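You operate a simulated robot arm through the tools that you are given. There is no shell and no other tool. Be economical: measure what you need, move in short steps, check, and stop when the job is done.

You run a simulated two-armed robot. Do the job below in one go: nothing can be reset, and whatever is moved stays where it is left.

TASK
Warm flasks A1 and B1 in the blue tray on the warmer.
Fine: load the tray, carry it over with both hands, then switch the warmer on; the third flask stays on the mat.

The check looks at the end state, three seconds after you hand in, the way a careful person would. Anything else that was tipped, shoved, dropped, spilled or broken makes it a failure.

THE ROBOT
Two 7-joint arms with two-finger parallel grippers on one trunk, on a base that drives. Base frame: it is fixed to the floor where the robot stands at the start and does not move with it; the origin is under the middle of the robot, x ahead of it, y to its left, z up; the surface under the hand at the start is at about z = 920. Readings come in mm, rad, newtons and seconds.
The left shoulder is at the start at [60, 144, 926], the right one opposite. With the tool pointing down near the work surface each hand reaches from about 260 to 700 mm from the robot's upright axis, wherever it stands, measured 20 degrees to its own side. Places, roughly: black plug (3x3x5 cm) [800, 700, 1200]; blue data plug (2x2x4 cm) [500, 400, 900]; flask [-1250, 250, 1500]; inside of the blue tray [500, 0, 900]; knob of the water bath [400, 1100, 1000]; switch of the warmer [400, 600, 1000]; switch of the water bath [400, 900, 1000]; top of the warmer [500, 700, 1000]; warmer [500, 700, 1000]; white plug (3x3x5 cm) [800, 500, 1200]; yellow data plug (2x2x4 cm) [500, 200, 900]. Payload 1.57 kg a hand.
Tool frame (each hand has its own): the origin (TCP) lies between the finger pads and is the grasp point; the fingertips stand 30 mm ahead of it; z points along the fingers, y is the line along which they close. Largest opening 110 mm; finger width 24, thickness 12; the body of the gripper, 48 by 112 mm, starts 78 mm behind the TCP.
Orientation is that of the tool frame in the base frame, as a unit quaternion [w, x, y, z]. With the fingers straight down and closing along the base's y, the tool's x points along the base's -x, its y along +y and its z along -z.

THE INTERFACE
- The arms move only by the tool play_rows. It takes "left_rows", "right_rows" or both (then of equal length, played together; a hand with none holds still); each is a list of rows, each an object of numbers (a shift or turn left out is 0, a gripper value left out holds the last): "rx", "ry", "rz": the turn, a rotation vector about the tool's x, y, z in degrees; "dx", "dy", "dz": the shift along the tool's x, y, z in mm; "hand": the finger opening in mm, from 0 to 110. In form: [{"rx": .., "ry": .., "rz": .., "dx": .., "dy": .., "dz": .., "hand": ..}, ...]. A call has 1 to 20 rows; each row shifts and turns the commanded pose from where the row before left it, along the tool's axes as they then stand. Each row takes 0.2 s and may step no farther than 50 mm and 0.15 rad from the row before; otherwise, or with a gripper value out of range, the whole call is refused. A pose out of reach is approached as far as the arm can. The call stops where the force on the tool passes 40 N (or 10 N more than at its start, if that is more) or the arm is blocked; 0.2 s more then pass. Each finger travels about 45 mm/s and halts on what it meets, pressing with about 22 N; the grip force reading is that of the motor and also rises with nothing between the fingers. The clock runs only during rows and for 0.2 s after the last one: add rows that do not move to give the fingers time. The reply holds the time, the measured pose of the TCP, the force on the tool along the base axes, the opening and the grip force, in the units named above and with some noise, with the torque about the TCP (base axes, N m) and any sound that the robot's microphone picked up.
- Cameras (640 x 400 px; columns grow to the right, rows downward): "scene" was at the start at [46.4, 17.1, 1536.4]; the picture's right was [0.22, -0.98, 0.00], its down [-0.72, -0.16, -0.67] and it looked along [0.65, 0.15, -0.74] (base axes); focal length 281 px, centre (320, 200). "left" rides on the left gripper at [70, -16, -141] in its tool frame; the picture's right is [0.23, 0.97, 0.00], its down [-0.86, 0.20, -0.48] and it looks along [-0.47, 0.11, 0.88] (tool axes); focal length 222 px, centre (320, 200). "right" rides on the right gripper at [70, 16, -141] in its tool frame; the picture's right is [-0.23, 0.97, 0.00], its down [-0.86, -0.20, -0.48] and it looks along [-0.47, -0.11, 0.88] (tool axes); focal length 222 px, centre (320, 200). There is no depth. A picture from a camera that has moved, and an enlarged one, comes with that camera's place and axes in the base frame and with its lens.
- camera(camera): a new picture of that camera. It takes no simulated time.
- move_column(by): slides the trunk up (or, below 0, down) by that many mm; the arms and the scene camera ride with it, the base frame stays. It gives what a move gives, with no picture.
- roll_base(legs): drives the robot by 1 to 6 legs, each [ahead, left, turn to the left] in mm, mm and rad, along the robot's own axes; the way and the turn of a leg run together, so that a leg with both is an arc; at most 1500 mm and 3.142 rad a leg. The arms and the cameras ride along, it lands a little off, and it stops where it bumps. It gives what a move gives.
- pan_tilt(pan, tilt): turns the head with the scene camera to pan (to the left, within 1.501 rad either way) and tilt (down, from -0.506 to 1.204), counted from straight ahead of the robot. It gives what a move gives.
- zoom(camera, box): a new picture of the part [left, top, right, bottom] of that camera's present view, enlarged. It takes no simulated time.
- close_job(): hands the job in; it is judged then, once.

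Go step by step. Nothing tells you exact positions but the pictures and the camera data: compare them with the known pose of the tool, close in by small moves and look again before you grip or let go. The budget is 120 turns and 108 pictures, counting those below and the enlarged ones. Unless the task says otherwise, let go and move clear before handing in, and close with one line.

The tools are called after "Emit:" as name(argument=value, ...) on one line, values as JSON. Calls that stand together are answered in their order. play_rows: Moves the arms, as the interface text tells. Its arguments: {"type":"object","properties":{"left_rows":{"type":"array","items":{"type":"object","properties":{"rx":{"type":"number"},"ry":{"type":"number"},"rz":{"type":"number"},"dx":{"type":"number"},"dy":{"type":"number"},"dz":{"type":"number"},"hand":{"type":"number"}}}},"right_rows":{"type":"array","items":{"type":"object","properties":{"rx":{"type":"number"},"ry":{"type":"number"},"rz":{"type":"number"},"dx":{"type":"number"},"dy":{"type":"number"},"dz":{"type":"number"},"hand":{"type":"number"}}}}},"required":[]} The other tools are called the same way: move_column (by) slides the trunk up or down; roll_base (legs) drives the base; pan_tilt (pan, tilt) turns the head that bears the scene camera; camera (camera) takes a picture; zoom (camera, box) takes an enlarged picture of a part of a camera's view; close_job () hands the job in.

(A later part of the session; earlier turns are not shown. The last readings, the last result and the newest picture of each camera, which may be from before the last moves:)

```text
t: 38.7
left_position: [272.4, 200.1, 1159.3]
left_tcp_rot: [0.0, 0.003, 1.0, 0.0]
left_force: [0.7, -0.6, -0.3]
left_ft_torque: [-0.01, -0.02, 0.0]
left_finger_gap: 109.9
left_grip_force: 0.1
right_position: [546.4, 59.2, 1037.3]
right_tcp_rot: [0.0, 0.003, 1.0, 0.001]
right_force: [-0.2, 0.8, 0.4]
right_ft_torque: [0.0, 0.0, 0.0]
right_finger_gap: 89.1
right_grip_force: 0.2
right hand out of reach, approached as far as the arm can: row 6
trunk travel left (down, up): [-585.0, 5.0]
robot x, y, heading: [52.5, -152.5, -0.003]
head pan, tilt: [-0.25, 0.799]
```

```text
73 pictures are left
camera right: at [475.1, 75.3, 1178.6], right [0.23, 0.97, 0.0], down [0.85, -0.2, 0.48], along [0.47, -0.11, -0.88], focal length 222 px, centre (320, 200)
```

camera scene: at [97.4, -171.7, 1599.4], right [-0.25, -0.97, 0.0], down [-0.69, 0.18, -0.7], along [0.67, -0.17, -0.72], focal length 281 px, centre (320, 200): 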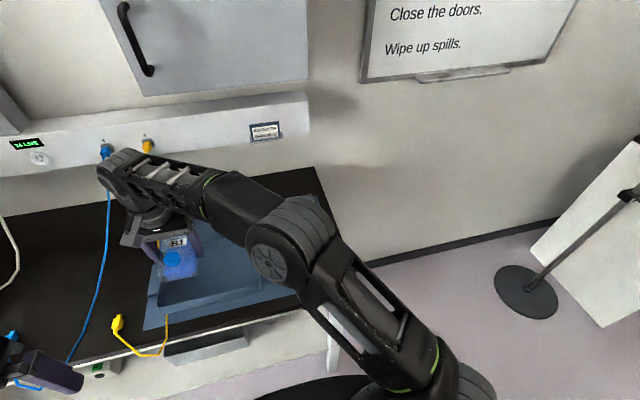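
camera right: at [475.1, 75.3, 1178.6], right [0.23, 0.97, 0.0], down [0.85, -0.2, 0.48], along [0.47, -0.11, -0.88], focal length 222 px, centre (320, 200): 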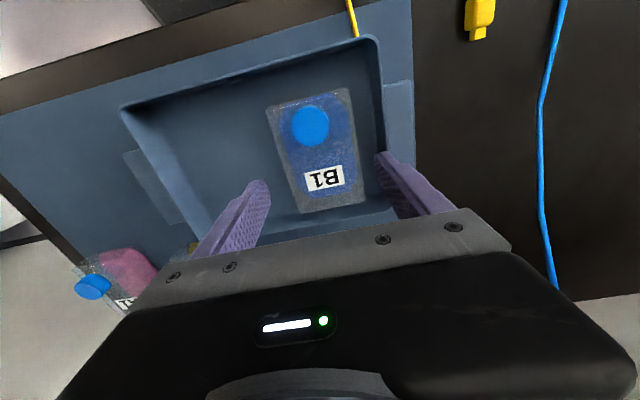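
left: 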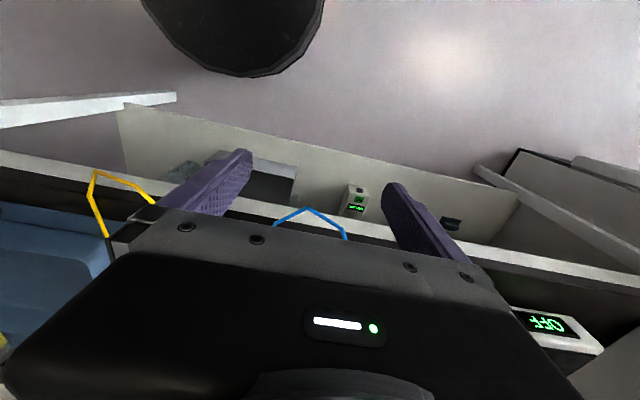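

B1 sits in the tray. Next I'll go to A1 at z≈1030, sideways first and then forward.

Emit:
play_rows(right_rows=[{"dz": 10, "hand": 110}, {"dy": -47}, {"dy": -47}, {"dy": -47}, {"dy": -47}, {"dy": -47}, {"dy": -47}, {"dy": -48}, {"dx": -43}, {"dx": -43}, {"dx": -43}, {}])

Emit:
camera(camera="right")

Emit:
camera(camera="scene")

```text
t: 41.3
left_position: [270.8, 199.9, 1160.1]
left_tcp_rot: [0.0, 0.002, 1.0, 0.0]
left_force: [-0.7, 0.3, 0.9]
left_ft_torque: [0.01, -0.04, -0.01]
left_finger_gap: 110.2
left_grip_force: 0.1
right_position: [671.2, -272.8, 1028.0]
right_tcp_rot: [0.0, 0.002, 1.0, 0.0]
right_force: [-0.9, -0.3, -0.1]
right_ft_torque: [0.0, -0.02, 0.01]
right_finger_gap: 110.2
right_grip_force: 0.0
trunk travel left (down, up): [-585.0, 5.0]
robot x, y, heading: [51.1, -153.3, -0.004]
head pan, tilt: [-0.25, 0.799]
```

```text
72 pictures are left
camera right: at [600.2, -257.7, 1170.4], right [0.23, 0.97, 0.0], down [0.85, -0.2, 0.48], along [0.47, -0.11, -0.88], focal length 222 px, centre (320, 200)
```

right: 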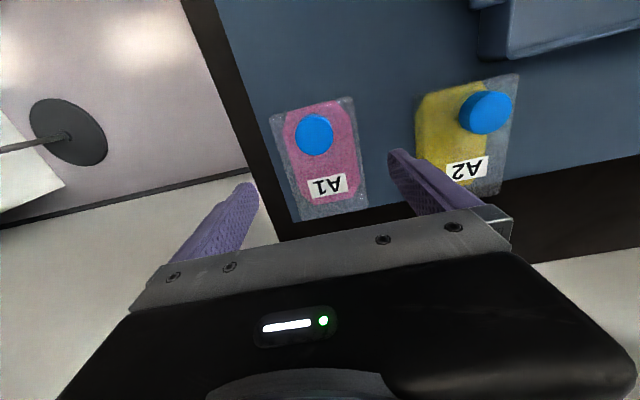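

```text
71 pictures are left
camera scene: at [96.1, -171.1, 1599.5], right [-0.25, -0.97, 0.0], down [-0.69, 0.18, -0.7], along [0.68, -0.18, -0.72], focal length 281 px, centre (320, 200)
```

scene: 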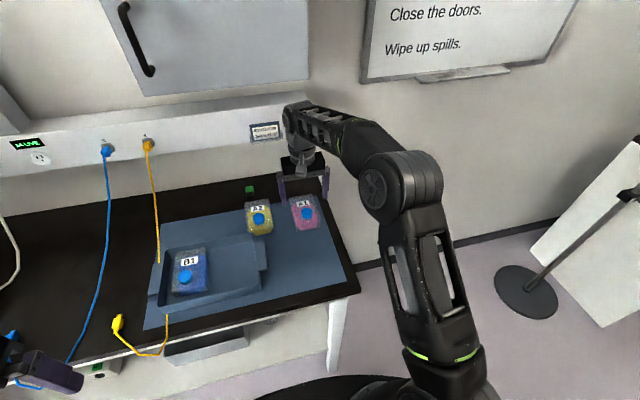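

A1 is centred and A2 is about 25 mm clear of the finger. I'll descend and grip.

Emit:
play_rows(right_rows=[{"dz": 26, "hand": 100, "dx": -2}, {"dz": 26}, {"dz": 24}, {"hand": 70}, {}, {}, {}, {}])

Emit:
camera(camera="right")

```text
t: 43.1
left_position: [270.8, 199.9, 1159.0]
left_tcp_rot: [0.0, 0.003, 1.0, 0.0]
left_force: [0.0, -0.1, -0.3]
left_ft_torque: [0.03, 0.02, -0.01]
left_finger_gap: 109.9
left_grip_force: 0.0
right_position: [674.2, -271.3, 952.2]
right_tcp_rot: [0.0, 0.003, 1.0, 0.0]
right_force: [-0.1, 0.3, 1.5]
right_ft_torque: [0.07, -0.08, -0.02]
right_finger_gap: 79.8
right_grip_force: 21.7
trunk travel left (down, up): [-585.0, 5.0]
robot x, y, heading: [48.1, -148.8, -0.005]
head pan, tilt: [-0.25, 0.799]
```

```text
70 pictures are left
camera right: at [603.7, -255.5, 1093.8], right [0.23, 0.97, 0.0], down [0.85, -0.2, 0.48], along [0.47, -0.11, -0.88], focal length 222 px, centre (320, 200)
```

right: 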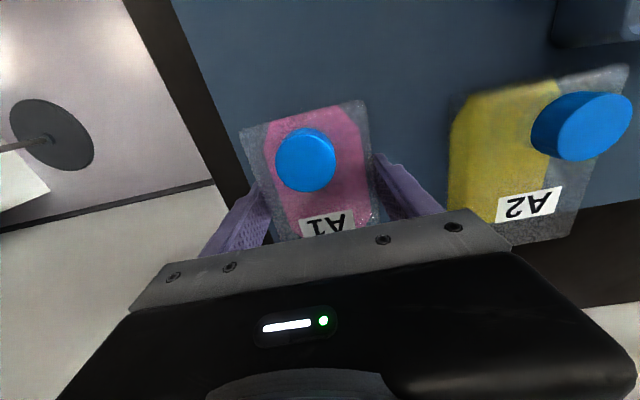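

Emit:
play_rows(right_rows=[{"dz": -26}, {"dz": -26}, {"dz": -26}, {"dx": 43}, {"dx": 43}, {"dx": 42}, {"dy": 46}, {"dy": 46}, {"dy": 46}, {"dy": 46}, {"dy": 46}, {}])

Emit:
camera(camera="right")

Emit:
camera(camera="scene")

```text
t: 45.7
left_position: [271.0, 198.6, 1160.0]
left_tcp_rot: [-0.001, 0.003, 1.0, -0.001]
left_force: [0.1, -0.2, 0.2]
left_ft_torque: [-0.01, 0.0, 0.0]
left_finger_gap: 110.1
left_grip_force: 0.0
right_position: [546.9, -41.2, 1027.7]
right_tcp_rot: [0.0, 0.002, 1.0, 0.0]
right_force: [-0.1, 0.0, 0.0]
right_ft_torque: [0.0, -0.01, 0.01]
right_finger_gap: 79.4
right_grip_force: 22.1
trunk travel left (down, up): [-585.0, 5.0]
robot x, y, heading: [53.4, -147.7, -0.003]
head pan, tilt: [-0.25, 0.799]
```

```text
69 pictures are left
camera right: at [475.8, -24.7, 1170.0], right [0.23, 0.97, 0.0], down [0.85, -0.2, 0.48], along [0.47, -0.11, -0.88], focal length 222 px, centre (320, 200)
```

right: 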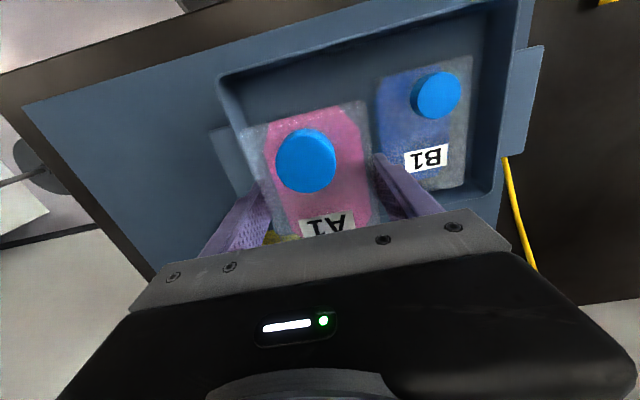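

```text
68 pictures are left
camera scene: at [97.1, -171.6, 1599.4], right [-0.25, -0.97, 0.0], down [-0.69, 0.18, -0.7], along [0.67, -0.17, -0.72], focal length 281 px, centre (320, 200)
```

scene: 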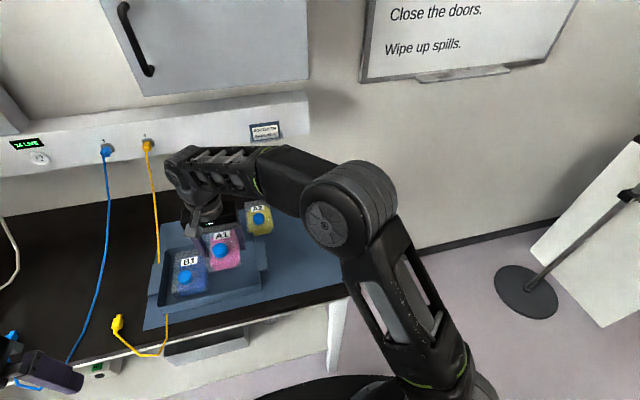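

B1's edge is at y≈21, so there's clearance on both sides. I'll lower A1.

Emit:
play_rows(right_rows=[{"dz": 25, "dy": -1}, {"dz": 25}, {"dz": 14}, {"dz": 4}, {"dz": 2}, {}])

Emit:
camera(camera="right")

```text
t: 47.1
left_position: [270.1, 200.2, 1159.5]
left_tcp_rot: [0.0, 0.002, 1.0, 0.0]
left_force: [-0.7, -0.4, -0.5]
left_ft_torque: [-0.02, 0.0, 0.02]
left_finger_gap: 109.9
left_grip_force: 0.1
right_position: [547.6, -40.7, 958.6]
right_tcp_rot: [0.0, 0.003, 1.0, 0.0]
right_force: [-0.2, -0.5, -0.1]
right_ft_torque: [0.02, 0.01, -0.02]
right_finger_gap: 79.6
right_grip_force: 21.4
trunk travel left (down, up): [-585.0, 5.0]
robot x, y, heading: [47.4, -150.3, -0.005]
head pan, tilt: [-0.25, 0.799]
```

```text
67 pictures are left
camera right: at [477.1, -25.1, 1100.9], right [0.23, 0.97, 0.0], down [0.85, -0.2, 0.48], along [0.47, -0.11, -0.88], focal length 222 px, centre (320, 200)
```

right: 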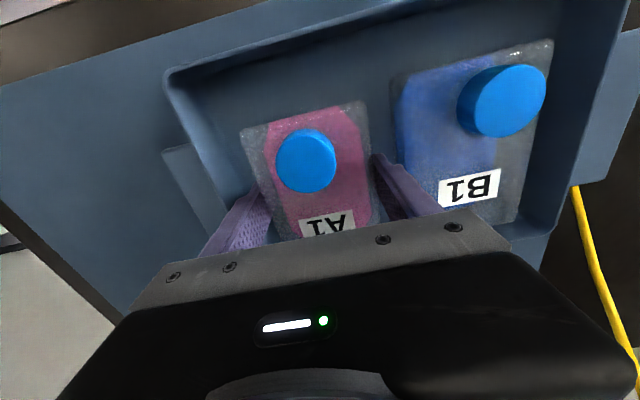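

Emit:
play_rows(right_rows=[{"dz": 1.5}, {"dz": 1.5}, {}])

```text
t: 47.9
left_position: [270.7, 199.0, 1160.7]
left_tcp_rot: [-0.001, 0.003, 1.0, 0.0]
left_force: [-0.4, -0.5, -0.4]
left_ft_torque: [0.01, -0.03, -0.03]
left_finger_gap: 109.9
left_grip_force: 0.1
right_position: [549.4, -42.1, 956.7]
right_tcp_rot: [0.001, 0.002, 1.0, 0.001]
right_force: [0.4, 0.2, -0.4]
right_ft_torque: [0.01, 0.0, -0.04]
right_finger_gap: 79.4
right_grip_force: 21.9
trunk travel left (down, up): [-585.0, 5.0]
robot x, y, heading: [49.5, -150.6, -0.008]
head pan, tilt: [-0.25, 0.799]
```

Emit:
play_rows(right_rows=[{"dz": 1.5}, {}])

```text
t: 48.5
left_position: [272.3, 200.5, 1160.1]
left_tcp_rot: [0.0, 0.003, 1.0, 0.001]
left_force: [0.1, 0.1, -0.2]
left_ft_torque: [-0.03, 0.02, -0.05]
left_finger_gap: 110.1
left_grip_force: 0.1
right_position: [548.6, -41.1, 955.5]
right_tcp_rot: [0.001, 0.003, 1.0, 0.001]
right_force: [0.1, -1.9, 10.0]
right_ft_torque: [-0.33, 0.1, 0.08]
right_finger_gap: 79.3
right_grip_force: 22.0
trunk travel left (down, up): [-585.0, 5.0]
robot x, y, heading: [49.1, -149.2, -0.006]
head pan, tilt: [-0.25, 0.799]
```

Contact is made, so I'll release and rise.

Emit:
play_rows(right_rows=[{"dz": -1.5, "hand": 88}, {}, {}, {"dz": -20}, {"dz": -30}, {"dz": -20}, {"dy": -45}, {"dy": -45}, {}])

Emit:
camera(camera="right")

Emit:
camera(camera="scene")

```text
t: 50.5
left_position: [270.2, 199.8, 1160.3]
left_tcp_rot: [-0.001, 0.002, 1.0, 0.0]
left_force: [-0.1, 0.4, -0.5]
left_ft_torque: [-0.03, -0.01, 0.02]
left_finger_gap: 110.0
left_grip_force: 0.1
right_position: [549.2, -129.8, 1024.7]
right_tcp_rot: [-0.001, 0.001, 1.0, 0.0]
right_force: [0.3, -0.7, -0.2]
right_ft_torque: [-0.01, 0.0, 0.03]
right_finger_gap: 87.9
right_grip_force: 0.0
trunk travel left (down, up): [-585.0, 5.0]
robot x, y, heading: [53.9, -149.2, -0.003]
head pan, tilt: [-0.25, 0.799]
```

```text
66 pictures are left
camera right: at [477.8, -115.0, 1167.1], right [0.23, 0.97, 0.0], down [0.85, -0.2, 0.48], along [0.47, -0.11, -0.88], focal length 222 px, centre (320, 200)
```

right: 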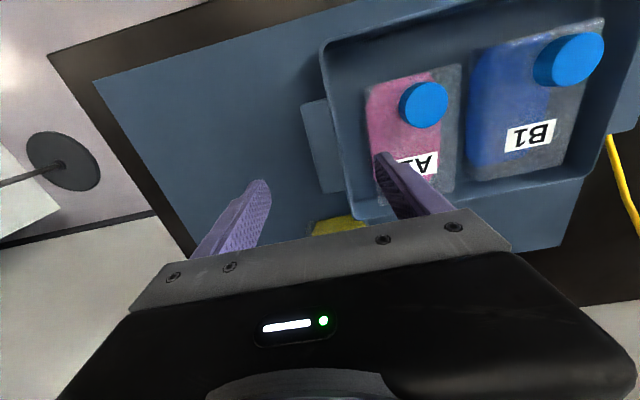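

```text
65 pictures are left
camera scene: at [97.5, -170.1, 1599.4], right [-0.25, -0.97, 0.0], down [-0.69, 0.18, -0.7], along [0.67, -0.18, -0.72], focal length 281 px, centre (320, 200)
```

scene: 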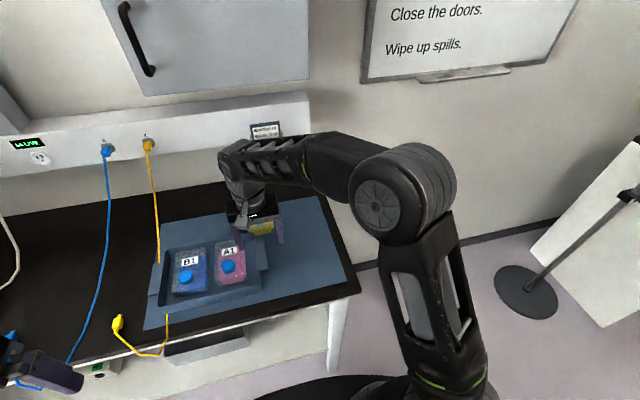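

Both flasks are in the tray. Now I'll move the right hand aside and turn it 90° so it closes along x on the end tab.

Emit:
play_rows(right_rows=[{"dy": -45, "hand": 110}, {"dy": -45}, {"dy": -40}, {"rz": -8.2}, {"rz": -8.2}, {"rz": -8.2}, {"rz": -8.2}, {"rz": -8.2}, {"rz": -8.2}, {"rz": -8.2}, {"rz": -8.2}, {"rz": -8.2}, {"rz": -8.1}, {"rz": -8.1}, {}])

Emit:
play_rows(left_rows=[{"rz": -8.2}, {"rz": -8.2}, {"rz": -8.2}, {"rz": -8.2}, {"rz": -8.2}, {"rz": -8.2}, {"rz": -8.2}, {"rz": -8.2}, {"rz": -8.2}, {"rz": -8.1}, {"rz": -8.1}, {}])

Emit:
camera(camera="scene")

```text
t: 53.7
left_position: [271.5, 200.0, 1159.8]
left_tcp_rot: [0.0, 0.003, 1.0, 0.0]
left_force: [-0.7, 0.1, -0.6]
left_ft_torque: [0.0, 0.01, -0.03]
left_finger_gap: 109.9
left_grip_force: 0.1
right_position: [547.3, -261.7, 1025.7]
right_tcp_rot: [0.0, -0.706, 0.708, 0.0]
right_force: [0.2, -0.1, 0.0]
right_ft_torque: [0.0, 0.0, 0.03]
right_finger_gap: 109.9
right_grip_force: 0.2
trunk travel left (down, up): [-585.0, 5.0]
robot x, y, heading: [47.1, -149.2, -0.01]
head pan, tilt: [-0.25, 0.799]
```

```text
t: 56.3
left_position: [272.1, 199.6, 1158.8]
left_tcp_rot: [0.0, -0.706, 0.708, 0.0]
left_force: [0.0, 0.5, -0.6]
left_ft_torque: [-0.01, 0.0, 0.0]
left_finger_gap: 109.8
left_grip_force: 0.1
right_position: [546.7, -260.7, 1025.2]
right_tcp_rot: [0.0, -0.705, 0.709, 0.0]
right_force: [0.6, -0.3, -0.4]
right_ft_torque: [-0.02, 0.0, -0.03]
right_finger_gap: 110.1
right_grip_force: 0.0
trunk travel left (down, up): [-585.0, 5.0]
robot x, y, heading: [45.9, -150.4, -0.009]
head pan, tilt: [-0.25, 0.799]
```

```text
64 pictures are left
camera scene: at [97.3, -170.7, 1599.4], right [-0.25, -0.97, 0.0], down [-0.69, 0.18, -0.7], along [0.67, -0.18, -0.72], focal length 281 px, centre (320, 200)
```

scene: 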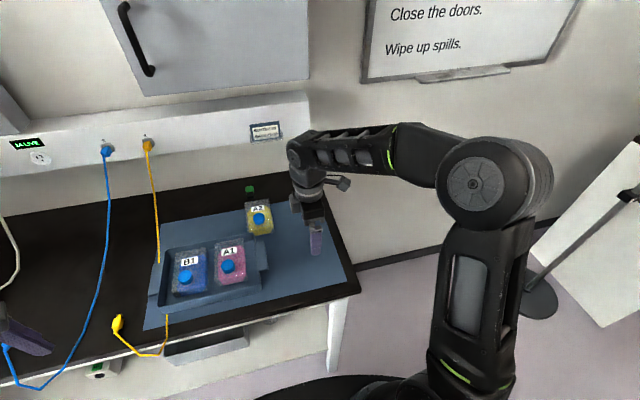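

Both hands are turned. I'll drive back to y≈0 and look at the tabs.

Emit:
roll_base(legs=[[0, 150, 0]])

Emit:
pan_tilt(pan=0.1, tilt=0.85)

Emit:
camera(camera="scene")

Emit:
camera(camera="right")

```text
t: 57.7
left_position: [270.9, 351.6, 1158.9]
left_tcp_rot: [-0.001, -0.706, 0.708, 0.0]
left_force: [0.4, 0.3, -0.3]
left_ft_torque: [-0.01, 0.0, -0.02]
left_finger_gap: 109.8
left_grip_force: 0.0
right_position: [547.4, -109.5, 1026.1]
right_tcp_rot: [0.0, -0.706, 0.709, 0.0]
right_force: [1.6, 0.7, -1.1]
right_ft_torque: [-0.06, -0.02, 0.01]
right_finger_gap: 109.9
right_grip_force: 0.0
trunk travel left (down, up): [-585.0, 5.0]
robot x, y, heading: [48.3, -0.9, -0.002]
head pan, tilt: [-0.25, 0.799]
```

```text
t: 58.5
left_position: [270.9, 350.0, 1159.9]
left_tcp_rot: [0.0, -0.706, 0.708, 0.0]
left_force: [-1.0, 0.2, -0.4]
left_ft_torque: [-0.04, -0.03, -0.01]
left_finger_gap: 110.0
left_grip_force: 0.1
right_position: [548.4, -111.0, 1025.6]
right_tcp_rot: [0.0, -0.706, 0.709, 0.0]
right_force: [-0.2, 0.4, 0.2]
right_ft_torque: [-0.04, -0.01, 0.04]
right_finger_gap: 110.0
right_grip_force: 0.1
trunk travel left (down, up): [-585.0, 5.0]
robot x, y, heading: [52.8, -2.1, -0.001]
head pan, tilt: [0.099, 0.85]
```

```text
63 pictures are left
camera scene: at [97.7, 7.5, 1595.4], right [0.1, -1.0, 0.0], down [-0.75, -0.07, -0.66], along [0.66, 0.06, -0.75], focal length 281 px, centre (320, 200)
```

scene: 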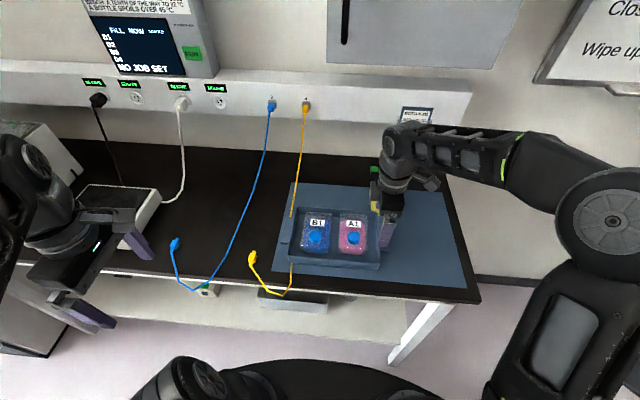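

```text
62 pictures are left
camera right: at [529.6, -180.3, 1168.1], right [-0.97, 0.23, 0.0], down [0.2, 0.85, 0.48], along [0.11, 0.47, -0.88], focal length 222 px, centre (320, 200)
```

right: 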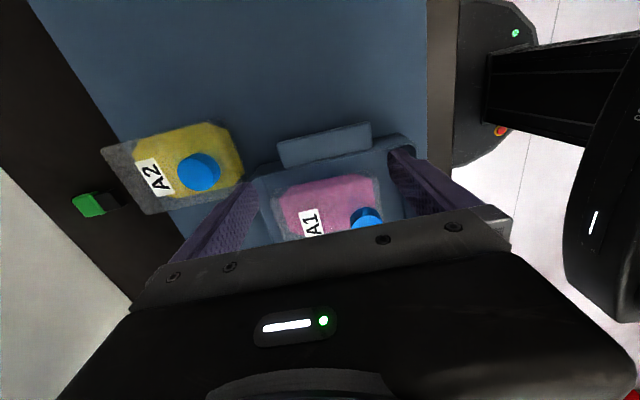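

The right tab spans x≈491–585 with its outer edge at y≈−132. I'll align the right hand above it and bring the left hand above the left tab.

Emit:
play_rows(right_rows=[{"dx": 7, "dy": 4.5}, {"dx": 7, "dy": 4.5}, {}, {}, {}, {}, {}, {}, {}, {}], left_rows=[{"dx": 23.2, "dy": -29.8, "dz": 10}, {"dx": 23.2, "dy": -29.8, "dz": 10}, {"dx": 23.2, "dy": -29.8, "dz": 10}, {"dx": 23.2, "dy": -29.8, "dz": 10}, {"dx": 23.2, "dy": -29.8, "dz": 15}, {"dx": 23.2, "dy": -29.8, "dz": 15}, {"dx": 23.2, "dy": -29.8, "dz": 20}, {"dx": 23.2, "dy": -29.8, "dz": 20}, {"dx": 23.2, "dy": -29.8, "dz": 20}, {}])

Emit:
camera(camera="left")

Emit:
camera(camera="right")

Emit:
camera(camera="scene")

```text
t: 60.7
left_position: [538.9, 141.5, 1028.8]
left_tcp_rot: [0.0, -0.706, 0.708, -0.001]
left_force: [0.1, -1.2, -0.1]
left_ft_torque: [0.01, -0.02, -0.01]
left_finger_gap: 109.9
left_grip_force: 0.1
right_position: [537.9, -124.2, 1025.9]
right_tcp_rot: [0.0, -0.706, 0.708, 0.0]
right_force: [0.2, -0.5, 0.2]
right_ft_torque: [-0.01, 0.01, 0.02]
right_finger_gap: 109.9
right_grip_force: 0.1
trunk travel left (down, up): [-585.0, 5.0]
robot x, y, heading: [53.8, -2.1, -0.003]
head pan, tilt: [0.099, 0.85]
```

```text
61 pictures are left
camera left: at [555.6, 70.3, 1171.0], right [-0.97, -0.22, 0.0], down [-0.2, 0.86, 0.48], along [-0.11, 0.47, -0.88], focal length 222 px, centre (320, 200)
```

left: 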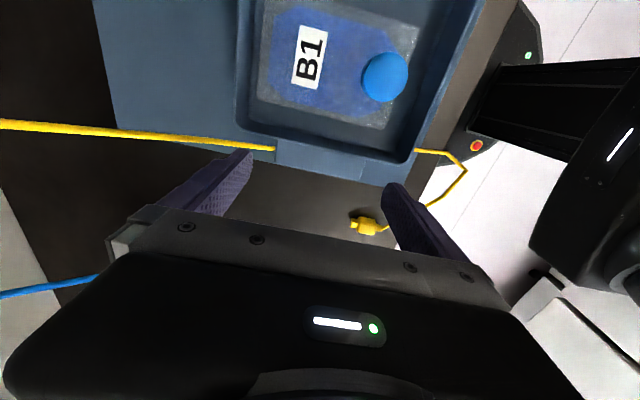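

```text
60 pictures are left
camera right: at [519.8, -194.2, 1167.8], right [-0.97, 0.23, 0.0], down [0.2, 0.85, 0.48], along [0.11, 0.47, -0.88], focal length 222 px, centre (320, 200)
```

right: 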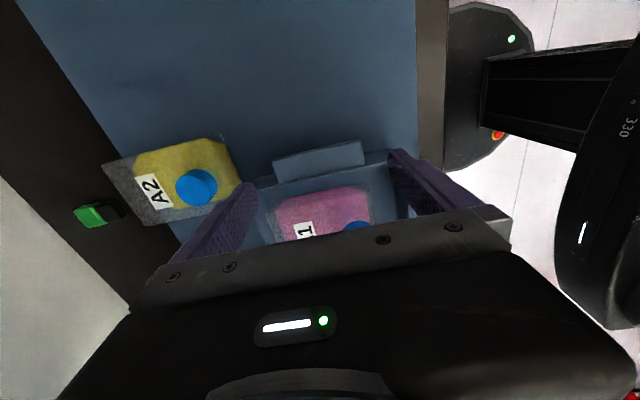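

```text
59 pictures are left
camera scene: at [96.9, 7.7, 1595.4], right [0.1, -1.0, 0.0], down [-0.75, -0.07, -0.66], along [0.66, 0.06, -0.75], focal length 281 px, centre (320, 200)
```

scene: 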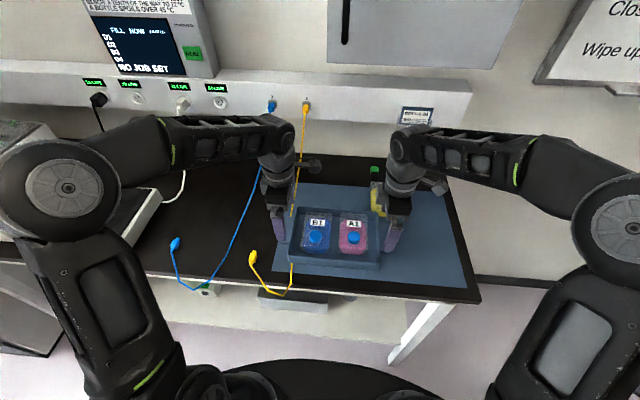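

I'll zoom both hand cameras to locate the tabs and the yellow cable exactly.

Emit:
zoom(camera="left", box=[220, 100, 440, 240])

Emit:
zoom(camera="right", box=[220, 110, 420, 240])

Emit:
zoom(camera="scene", box=[240, 170, 420, 300])

```text
2.86 times, centred on (330, 170) of left
camera zoom: at [555.6, 70.3, 1171.0], right [-0.97, -0.22, 0.0], down [-0.2, 0.86, 0.48], along [-0.11, 0.47, -0.88], focal length 635 px, centre (291, 286)
```

zoom: 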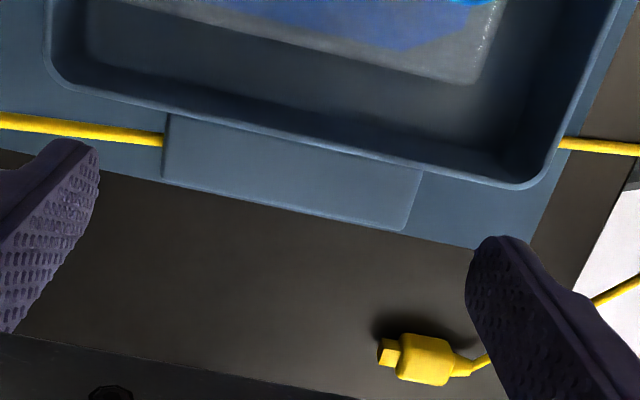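

```text
3.08 times, centred on (320, 175) of right
camera zoom: at [519.8, -194.2, 1167.8], right [-0.97, 0.23, 0.0], down [0.2, 0.85, 0.48], along [0.11, 0.47, -0.88], focal length 684 px, centre (320, 277)
```

zoom: 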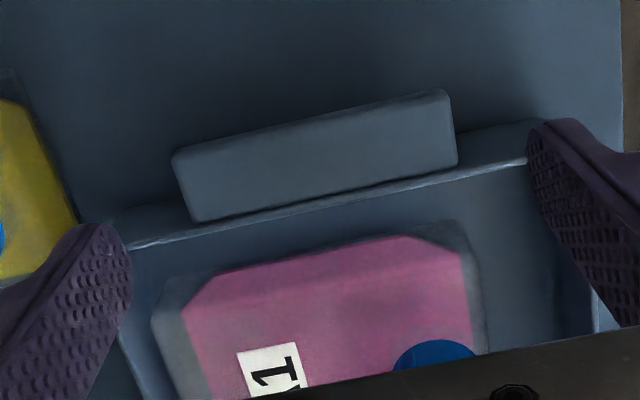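

```text
3.08 times, centred on (330, 235) of scene
camera zoom: at [96.9, 7.7, 1595.4], right [0.1, -1.0, 0.0], down [-0.75, -0.07, -0.66], along [0.66, 0.06, -0.75], focal length 864 px, centre (289, 92)
```

zoom: 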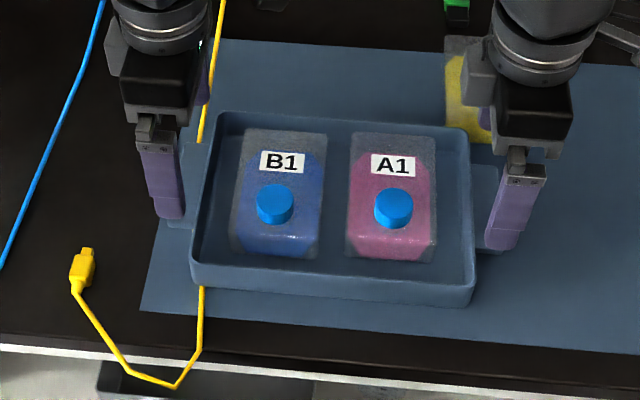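

With the tabs at z≈957 everything agrees: x 492–582, y −135 and +152, so both hands are aligned. I'll descend both to z≈966, keeping fingertips above the cable, and check.

Emit:
play_rows(right_rows=[{"dz": 20}, {"dz": 20}, {"dz": 19}, {}], left_rows=[{"dz": 21}, {"dz": 21}, {"dz": 20}, {}])

Emit:
zoom(camera="left", box=[200, 80, 440, 240])

Emit:
zoom(camera="right", box=[200, 80, 440, 240])

Emit:
zoom(camera="scene", box=[240, 170, 420, 300])

```text
t: 61.7
left_position: [538.2, 140.8, 968.7]
left_tcp_rot: [0.0, -0.705, 0.709, 0.001]
left_force: [-0.1, 0.0, -0.2]
left_ft_torque: [-0.02, 0.02, -0.03]
left_finger_gap: 109.7
left_grip_force: 0.0
right_position: [538.2, -122.9, 966.8]
right_tcp_rot: [0.0, -0.705, 0.709, 0.0]
right_force: [-1.8, -1.8, 2.3]
right_ft_torque: [-0.03, -0.08, -0.02]
right_finger_gap: 109.8
right_grip_force: 0.1
trunk travel left (down, up): [-585.0, 5.0]
robot x, y, heading: [45.6, 0.8, -0.005]
head pan, tilt: [0.099, 0.85]
```

```text
2.50 times, centred on (320, 160) of left
camera zoom: at [555.2, 70.2, 1110.0], right [-0.97, -0.22, 0.0], down [-0.2, 0.86, 0.48], along [-0.11, 0.47, -0.88], focal length 555 px, centre (320, 300)
```

zoom: 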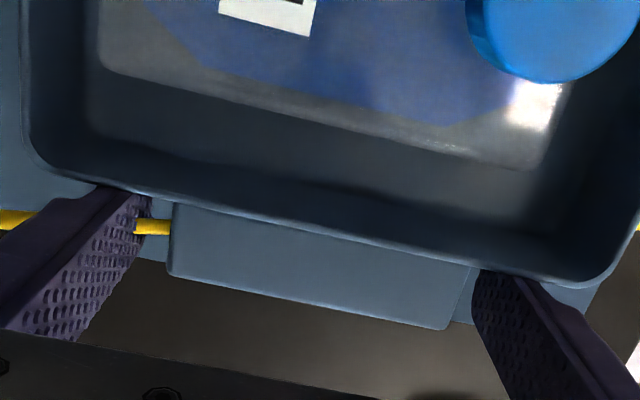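

```text
2.50 times, centred on (320, 160) of right
camera zoom: at [520.5, -193.6, 1108.2], right [-0.97, 0.23, 0.0], down [0.2, 0.85, 0.48], along [0.11, 0.47, -0.88], focal length 555 px, centre (320, 300)
```

zoom: 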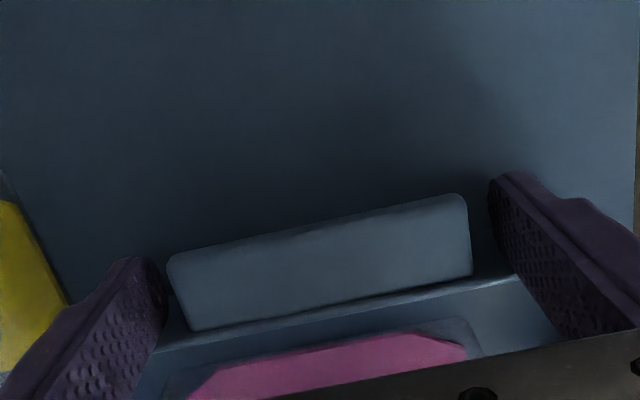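

```text
3.08 times, centred on (330, 235) of scene
camera zoom: at [97.5, 7.4, 1595.3], right [0.1, -1.0, 0.0], down [-0.75, -0.07, -0.66], along [0.66, 0.06, -0.75], focal length 864 px, centre (289, 92)
```

zoom: 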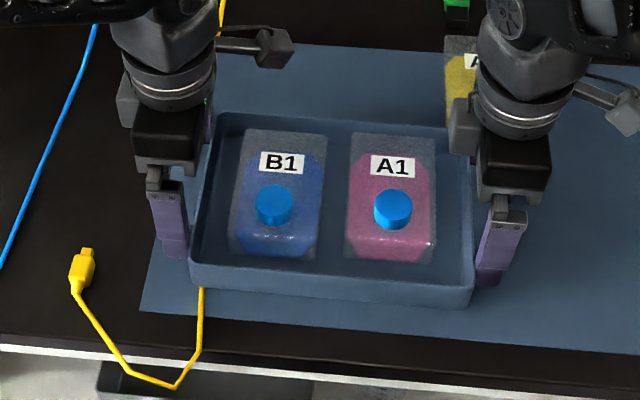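

Fingers straddle both tabs. Before closing I want a close look at the cable near the left rear finger.

Emit:
zoom(camera="left", box=[225, 130, 305, 190])

Emit:
pan_tilt(pan=0.7, tilt=0.95)

Emit:
camera(camera="scene")

```text
6.67 times, centred on (265, 160) of left
camera zoom: at [555.2, 70.2, 1110.0], right [-0.97, -0.22, 0.0], down [-0.2, 0.86, 0.48], along [-0.11, 0.47, -0.88], focal length 1481 px, centre (687, 467)
```

zoom: 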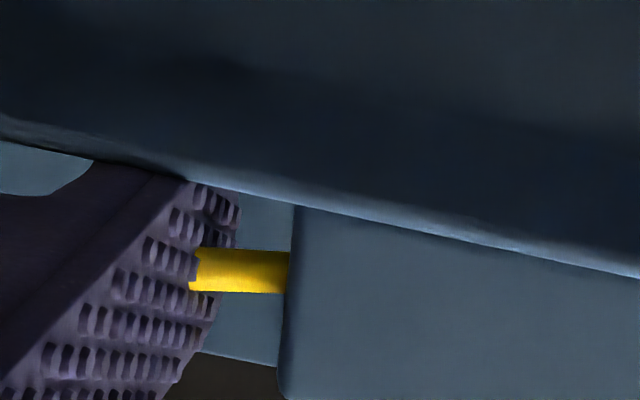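

```text
t: 62.7
left_position: [540.0, 140.3, 968.6]
left_tcp_rot: [0.0, -0.706, 0.708, 0.0]
left_force: [-0.6, 2.1, -0.7]
left_ft_torque: [0.06, -0.03, -0.05]
left_finger_gap: 109.7
left_grip_force: 0.1
right_position: [538.9, -122.5, 966.5]
right_tcp_rot: [0.0, -0.706, 0.708, 0.0]
right_force: [0.3, -2.2, -0.8]
right_ft_torque: [-0.07, 0.03, -0.06]
right_finger_gap: 109.7
right_grip_force: 0.1
trunk travel left (down, up): [-585.0, 5.0]
robot x, y, heading: [52.0, 2.8, -0.001]
head pan, tilt: [0.7, 0.949]
```

```text
51 pictures are left
camera scene: at [75.9, 46.5, 1587.9], right [0.64, -0.77, 0.0], down [-0.62, -0.52, -0.58], along [0.45, 0.37, -0.81], focal length 281 px, centre (320, 200)
```

scene: 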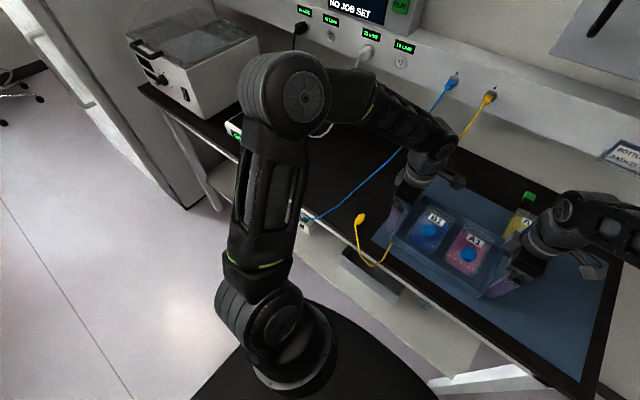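

Both hands feel about 2 N from the tray walls, so I'll back off 2 mm outward and then close both grippers together.

Emit:
play_rows(right_rows=[{"dx": 2}, {"hand": 80}, {}, {}, {}, {}, {}], left_rows=[{"dx": -2.5}, {"hand": 80}, {}, {}, {}, {}, {}])

Emit:
camera(camera="left")

Emit:
camera(camera="right")

```text
t: 64.3
left_position: [540.0, 142.5, 966.9]
left_tcp_rot: [0.0, -0.706, 0.708, 0.0]
left_force: [-0.5, -2.7, 2.0]
left_ft_torque: [-0.07, 0.09, -0.21]
left_finger_gap: 89.6
left_grip_force: 22.6
right_position: [538.3, -125.2, 966.8]
right_tcp_rot: [0.0, -0.706, 0.708, 0.0]
right_force: [1.2, 4.0, 0.3]
right_ft_torque: [-0.06, 0.01, 0.08]
right_finger_gap: 89.5
right_grip_force: 21.9
trunk travel left (down, up): [-585.0, 5.0]
robot x, y, heading: [47.5, -1.7, -0.002]
head pan, tilt: [0.7, 0.949]
```

```text
50 pictures are left
camera left: at [555.6, 72.3, 1109.9], right [-0.97, -0.22, 0.0], down [-0.2, 0.86, 0.48], along [-0.11, 0.47, -0.88], focal length 222 px, centre (320, 200)
```

left: 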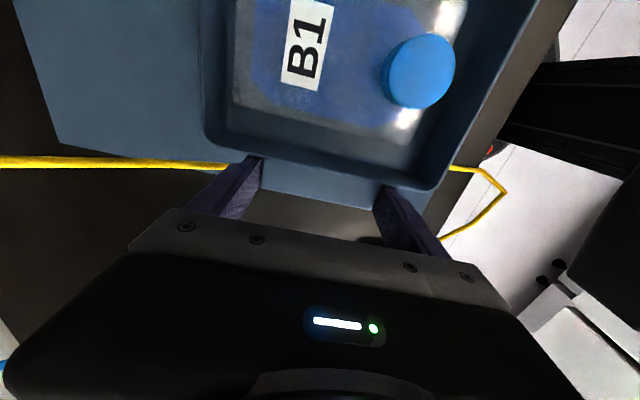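

```text
49 pictures are left
camera right: at [520.5, -195.6, 1108.9], right [-0.97, 0.23, 0.0], down [0.2, 0.85, 0.48], along [0.11, 0.47, -0.88], focal length 222 px, centre (320, 200)
```

right: 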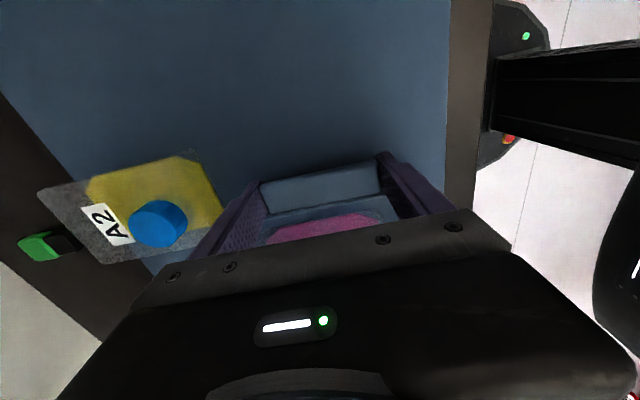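

Both tabs are gripped at 89.5 mm. I'll lift slowly by 20 mm and look at the cable.

Emit:
play_rows(right_rows=[{"dz": -5}, {"dz": -5}, {"dz": -5}, {"dz": -5}, {}], left_rows=[{"dz": -5}, {"dz": -5}, {"dz": -5}, {"dz": -5}, {}])

Emit:
pan_tilt(pan=0.1, tilt=0.9)

Emit:
zoom(camera="scene", box=[220, 120, 440, 300])

Emit:
zoom(camera="left", box=[180, 110, 320, 230])

```text
t: 65.5
left_position: [539.8, 142.5, 987.3]
left_tcp_rot: [0.0, -0.706, 0.708, 0.0]
left_force: [0.5, -8.7, -1.0]
left_ft_torque: [-0.13, 0.37, 0.08]
left_finger_gap: 89.6
left_grip_force: 22.9
right_position: [539.3, -124.1, 987.9]
right_tcp_rot: [0.0, -0.706, 0.708, 0.0]
right_force: [-0.3, 7.6, -3.1]
right_ft_torque: [-0.11, -0.34, 0.2]
right_finger_gap: 89.7
right_grip_force: 21.6
trunk travel left (down, up): [-585.0, 5.0]
robot x, y, heading: [50.2, 2.7, -0.002]
head pan, tilt: [0.7, 0.949]
```

```text
t: 66.5
left_position: [539.8, 143.2, 988.3]
left_tcp_rot: [0.0, -0.706, 0.708, 0.0]
left_force: [2.5, -8.8, -0.9]
left_ft_torque: [-0.23, -0.26, 0.36]
left_finger_gap: 89.7
left_grip_force: 22.1
right_position: [537.5, -125.2, 987.4]
right_tcp_rot: [0.0, -0.706, 0.708, 0.001]
right_force: [-2.1, 9.1, -1.5]
right_ft_torque: [0.24, 0.22, 0.26]
right_finger_gap: 89.5
right_grip_force: 21.9
trunk travel left (down, up): [-585.0, 5.0]
robot x, y, heading: [53.2, 1.5, -0.002]
head pan, tilt: [0.099, 0.901]
```

```text
2.22 times, centred on (330, 210) of scene
camera zoom: at [95.3, 7.2, 1591.5], right [0.1, -1.0, 0.0], down [-0.78, -0.08, -0.62], along [0.62, 0.06, -0.78], focal length 624 px, centre (298, 178)
```

zoom: 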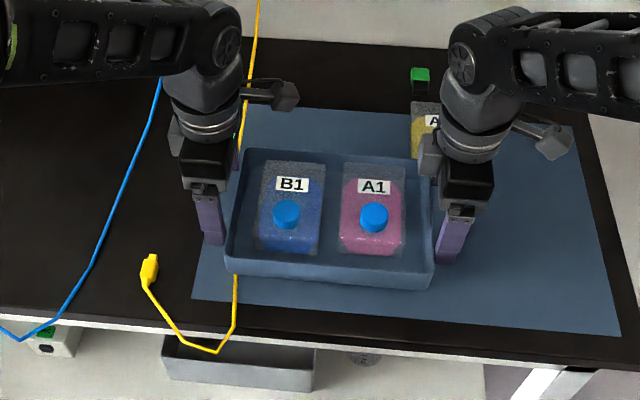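

```text
3.33 times, centred on (250, 170) of left
camera zoom: at [555.0, 72.7, 1129.6], right [-0.97, -0.22, 0.0], down [-0.2, 0.86, 0.48], along [-0.11, 0.47, -0.88], focal length 740 px, centre (553, 300)
```

zoom: 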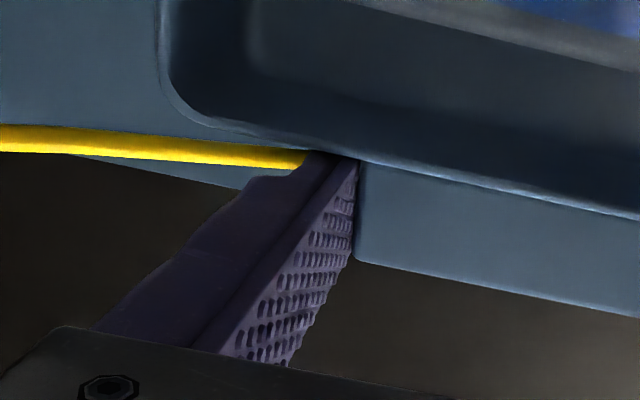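

The tray rises level with the flasks steady. I'll ease the 9 N tension by 1 mm inward each, then lift further.

Emit:
play_rows(right_rows=[{"dx": -1}, {"dz": -10}, {"dz": -10}, {"dz": -10}, {"dz": -10}, {"dz": -10}, {"dz": -10}, {"dz": -10}, {}], left_rows=[{"dx": 1}, {"dz": -10}, {"dz": -10}, {"dz": -10}, {"dz": -10}, {"dz": -10}, {"dz": -10}, {"dz": -10}, {}])

Emit:
camera(camera="scene")

Emit:
camera(camera="left")

```text
t: 68.5
left_position: [539.2, 142.2, 1057.8]
left_tcp_rot: [-0.001, -0.706, 0.709, 0.001]
left_force: [-2.3, 2.7, -1.3]
left_ft_torque: [0.13, 0.3, -0.01]
left_finger_gap: 89.4
left_grip_force: 22.4
right_position: [539.5, -126.3, 1058.1]
right_tcp_rot: [0.001, -0.706, 0.708, -0.001]
right_force: [1.7, -2.4, -1.0]
right_ft_torque: [-0.07, -0.25, -0.55]
right_finger_gap: 89.5
right_grip_force: 22.1
trunk travel left (down, up): [-585.0, 5.0]
robot x, y, heading: [48.5, 2.9, -0.003]
head pan, tilt: [0.099, 0.901]
```

```text
46 pictures are left
camera scene: at [95.6, 7.2, 1591.5], right [0.1, -1.0, 0.0], down [-0.78, -0.08, -0.62], along [0.62, 0.06, -0.78], focal length 281 px, centre (320, 200)
```

scene: 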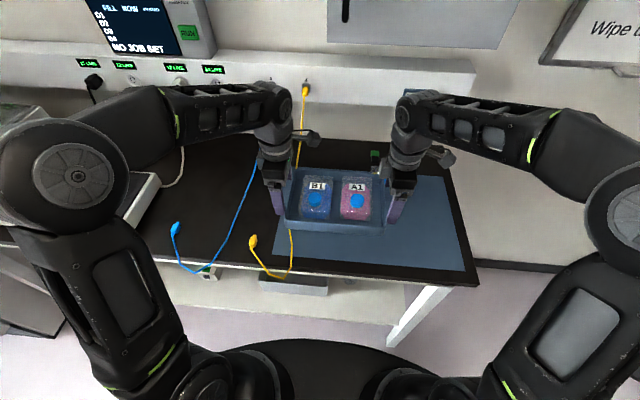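

```text
45 pictures are left
camera left: at [556.0, 71.9, 1199.0], right [-0.97, -0.22, 0.0], down [-0.2, 0.86, 0.48], along [-0.11, 0.47, -0.88], focal length 222 px, centre (320, 200)
```

left: 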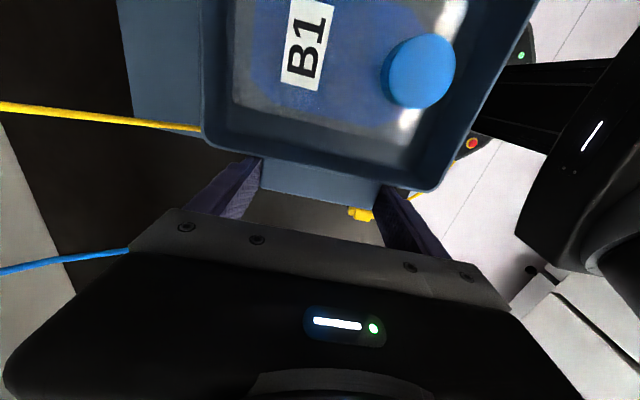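

The cable stayed on the bench. I'll back off a little and drive left in two parts with a look between.

Emit:
roll_base(legs=[[-60, 0, 0], [0, 350, 0]])

Emit:
pan_tilt(pan=0.5, tilt=0.8)

Emit:
camera(camera="scene")

```text
t: 71.3
left_position: [480.0, 482.3, 1057.1]
left_tcp_rot: [0.0, -0.706, 0.708, 0.0]
left_force: [-4.6, 5.1, -4.5]
left_ft_torque: [0.27, 0.22, -0.6]
left_finger_gap: 89.6
left_grip_force: 21.9
right_position: [479.4, 213.2, 1056.8]
right_tcp_rot: [-0.001, -0.705, 0.709, 0.0]
right_force: [3.9, -3.1, 0.1]
right_ft_torque: [0.08, -0.2, -0.6]
right_finger_gap: 89.3
right_grip_force: 21.9
trunk travel left (down, up): [-585.0, 5.0]
robot x, y, heading: [-8.5, 337.6, -0.006]
head pan, tilt: [0.099, 0.901]
```

```text
t: 72.2
left_position: [482.0, 480.8, 1057.2]
left_tcp_rot: [-0.001, -0.706, 0.708, 0.0]
left_force: [0.0, 0.6, -1.2]
left_ft_torque: [0.05, -0.02, 0.03]
left_finger_gap: 89.3
left_grip_force: 22.3
right_position: [479.4, 212.4, 1056.8]
right_tcp_rot: [0.0, -0.705, 0.709, 0.001]
right_force: [-0.5, 0.3, -2.5]
right_ft_torque: [-0.21, 0.02, -0.09]
right_finger_gap: 89.3
right_grip_force: 21.6
trunk travel left (down, up): [-585.0, 5.0]
robot x, y, heading: [-11.8, 335.4, -0.002]
head pan, tilt: [0.499, 0.799]
```

```text
44 pictures are left
camera scene: at [32.5, 377.4, 1599.4], right [0.47, -0.88, 0.0], down [-0.63, -0.34, -0.7], along [0.61, 0.33, -0.72], focal length 281 px, centre (320, 200)
```

scene: 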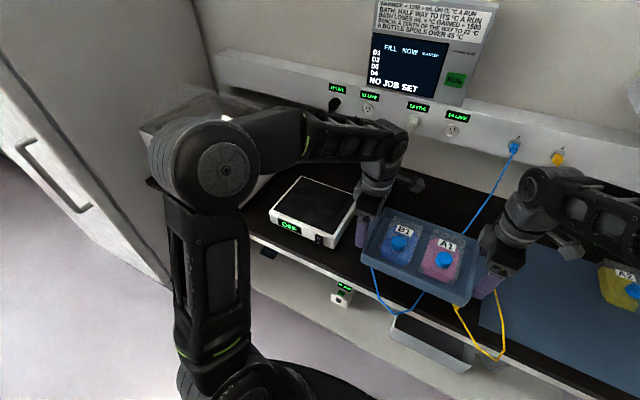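

The path is clear. I'll zoom on the warmer to fix its place.

Emit:
zoom(camera="scene", box=[250, 160, 380, 260])

Emit:
camera(camera="left")

```text
4.00 times, centred on (315, 210) of scene
camera zoom: at [32.5, 377.4, 1599.4], right [0.47, -0.88, 0.0], down [-0.63, -0.34, -0.7], along [0.61, 0.33, -0.72], focal length 1124 px, centre (340, 160)
```

zoom: 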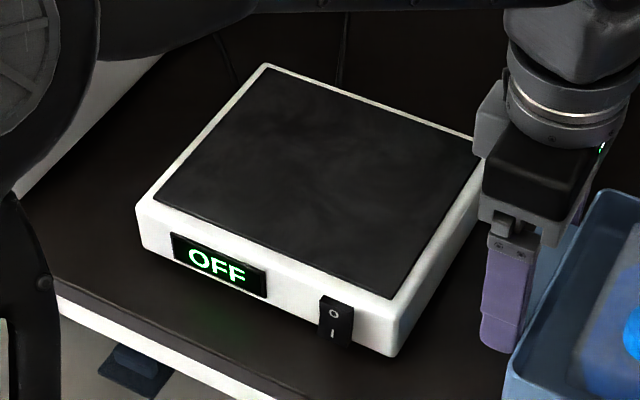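

```text
42 pictures are left
camera left: at [497.3, 410.6, 1199.1], right [-0.97, -0.22, 0.0], down [-0.2, 0.86, 0.48], along [-0.11, 0.47, -0.88], focal length 222 px, centre (320, 200)
```

left: 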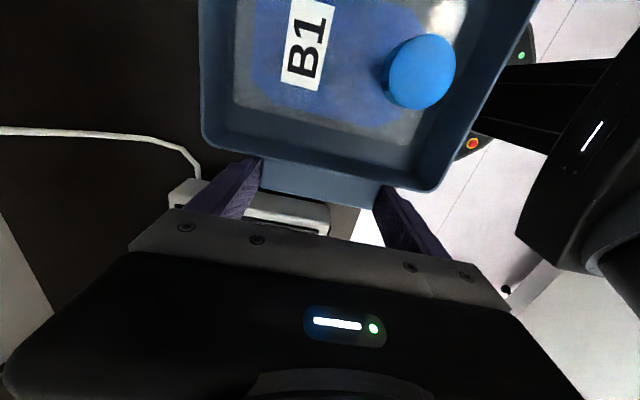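

The warmer top spans about x 455–632, y 570–774 at z≈980, so the target tray centre is about (547, 672). I'll drive left 325.

Emit:
roll_base(legs=[[0, 325, 0]])

Emit:
pan_tilt(pan=0.15, tilt=0.85)

Emit:
camera(camera="scene")

Emit:
camera(camera="left")

Emit:
camera(camera="right")

```text
t: 74.3
left_position: [481.6, 803.5, 1056.3]
left_tcp_rot: [0.0, -0.705, 0.709, 0.0]
left_force: [-1.8, 0.1, -1.7]
left_ft_torque: [-0.09, -0.03, -0.09]
left_finger_gap: 89.5
left_grip_force: 22.2
right_position: [480.2, 536.3, 1055.9]
right_tcp_rot: [-0.001, -0.706, 0.709, -0.001]
right_force: [0.7, -1.3, -0.9]
right_ft_torque: [-0.1, 0.03, -0.08]
right_finger_gap: 89.7
right_grip_force: 22.1
trunk travel left (down, up): [-585.0, 5.0]
robot x, y, heading: [-4.6, 662.1, -0.003]
head pan, tilt: [0.499, 0.799]
```

```text
t: 75.2
left_position: [483.4, 803.2, 1058.2]
left_tcp_rot: [0.0, -0.705, 0.709, 0.0]
left_force: [0.6, 0.1, -1.1]
left_ft_torque: [0.04, -0.03, 0.07]
left_finger_gap: 89.6
left_grip_force: 22.3
right_position: [481.3, 534.5, 1056.6]
right_tcp_rot: [0.0, -0.706, 0.708, 0.0]
right_force: [-0.6, 0.2, -2.2]
right_ft_torque: [-0.19, 0.03, -0.08]
right_finger_gap: 89.3
right_grip_force: 21.7
trunk travel left (down, up): [-585.0, 5.0]
robot x, y, heading: [-6.9, 661.0, -0.006]
head pan, tilt: [0.15, 0.85]
```

```text
41 pictures are left
camera scene: at [40.2, 672.9, 1595.4], right [0.15, -0.99, 0.0], down [-0.74, -0.11, -0.66], along [0.65, 0.1, -0.75], focal length 281 px, centre (320, 200)
```

scene: 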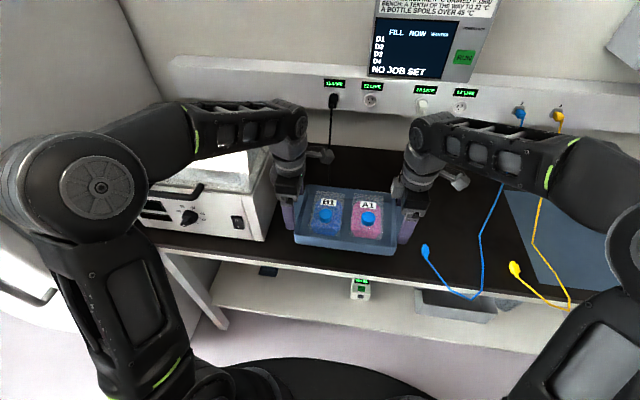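

```text
40 pictures are left
camera left: at [498.6, 732.9, 1199.1], right [-0.97, -0.22, 0.0], down [-0.2, 0.86, 0.48], along [-0.11, 0.47, -0.88], focal length 222 px, centre (320, 200)
```

left: 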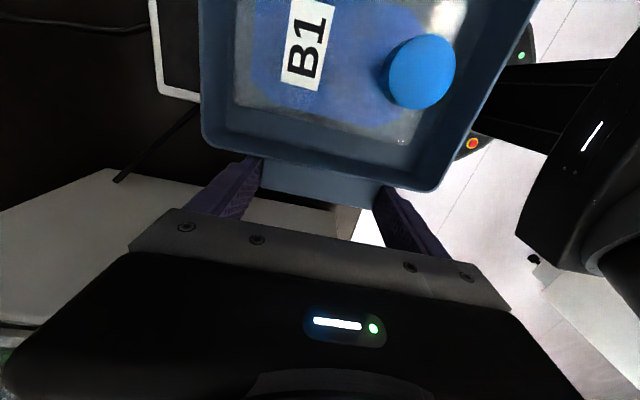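

```text
39 pictures are left
camera right: at [462.9, 465.2, 1198.7], right [-0.97, 0.23, 0.0], down [0.2, 0.85, 0.48], along [0.11, 0.47, -0.88], focal length 222 px, centre (320, 200)
```

right: 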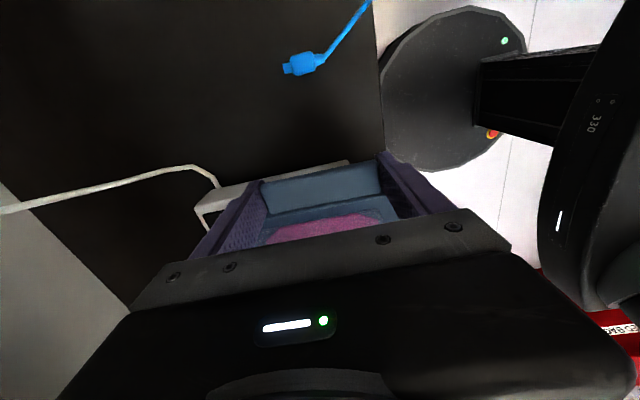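

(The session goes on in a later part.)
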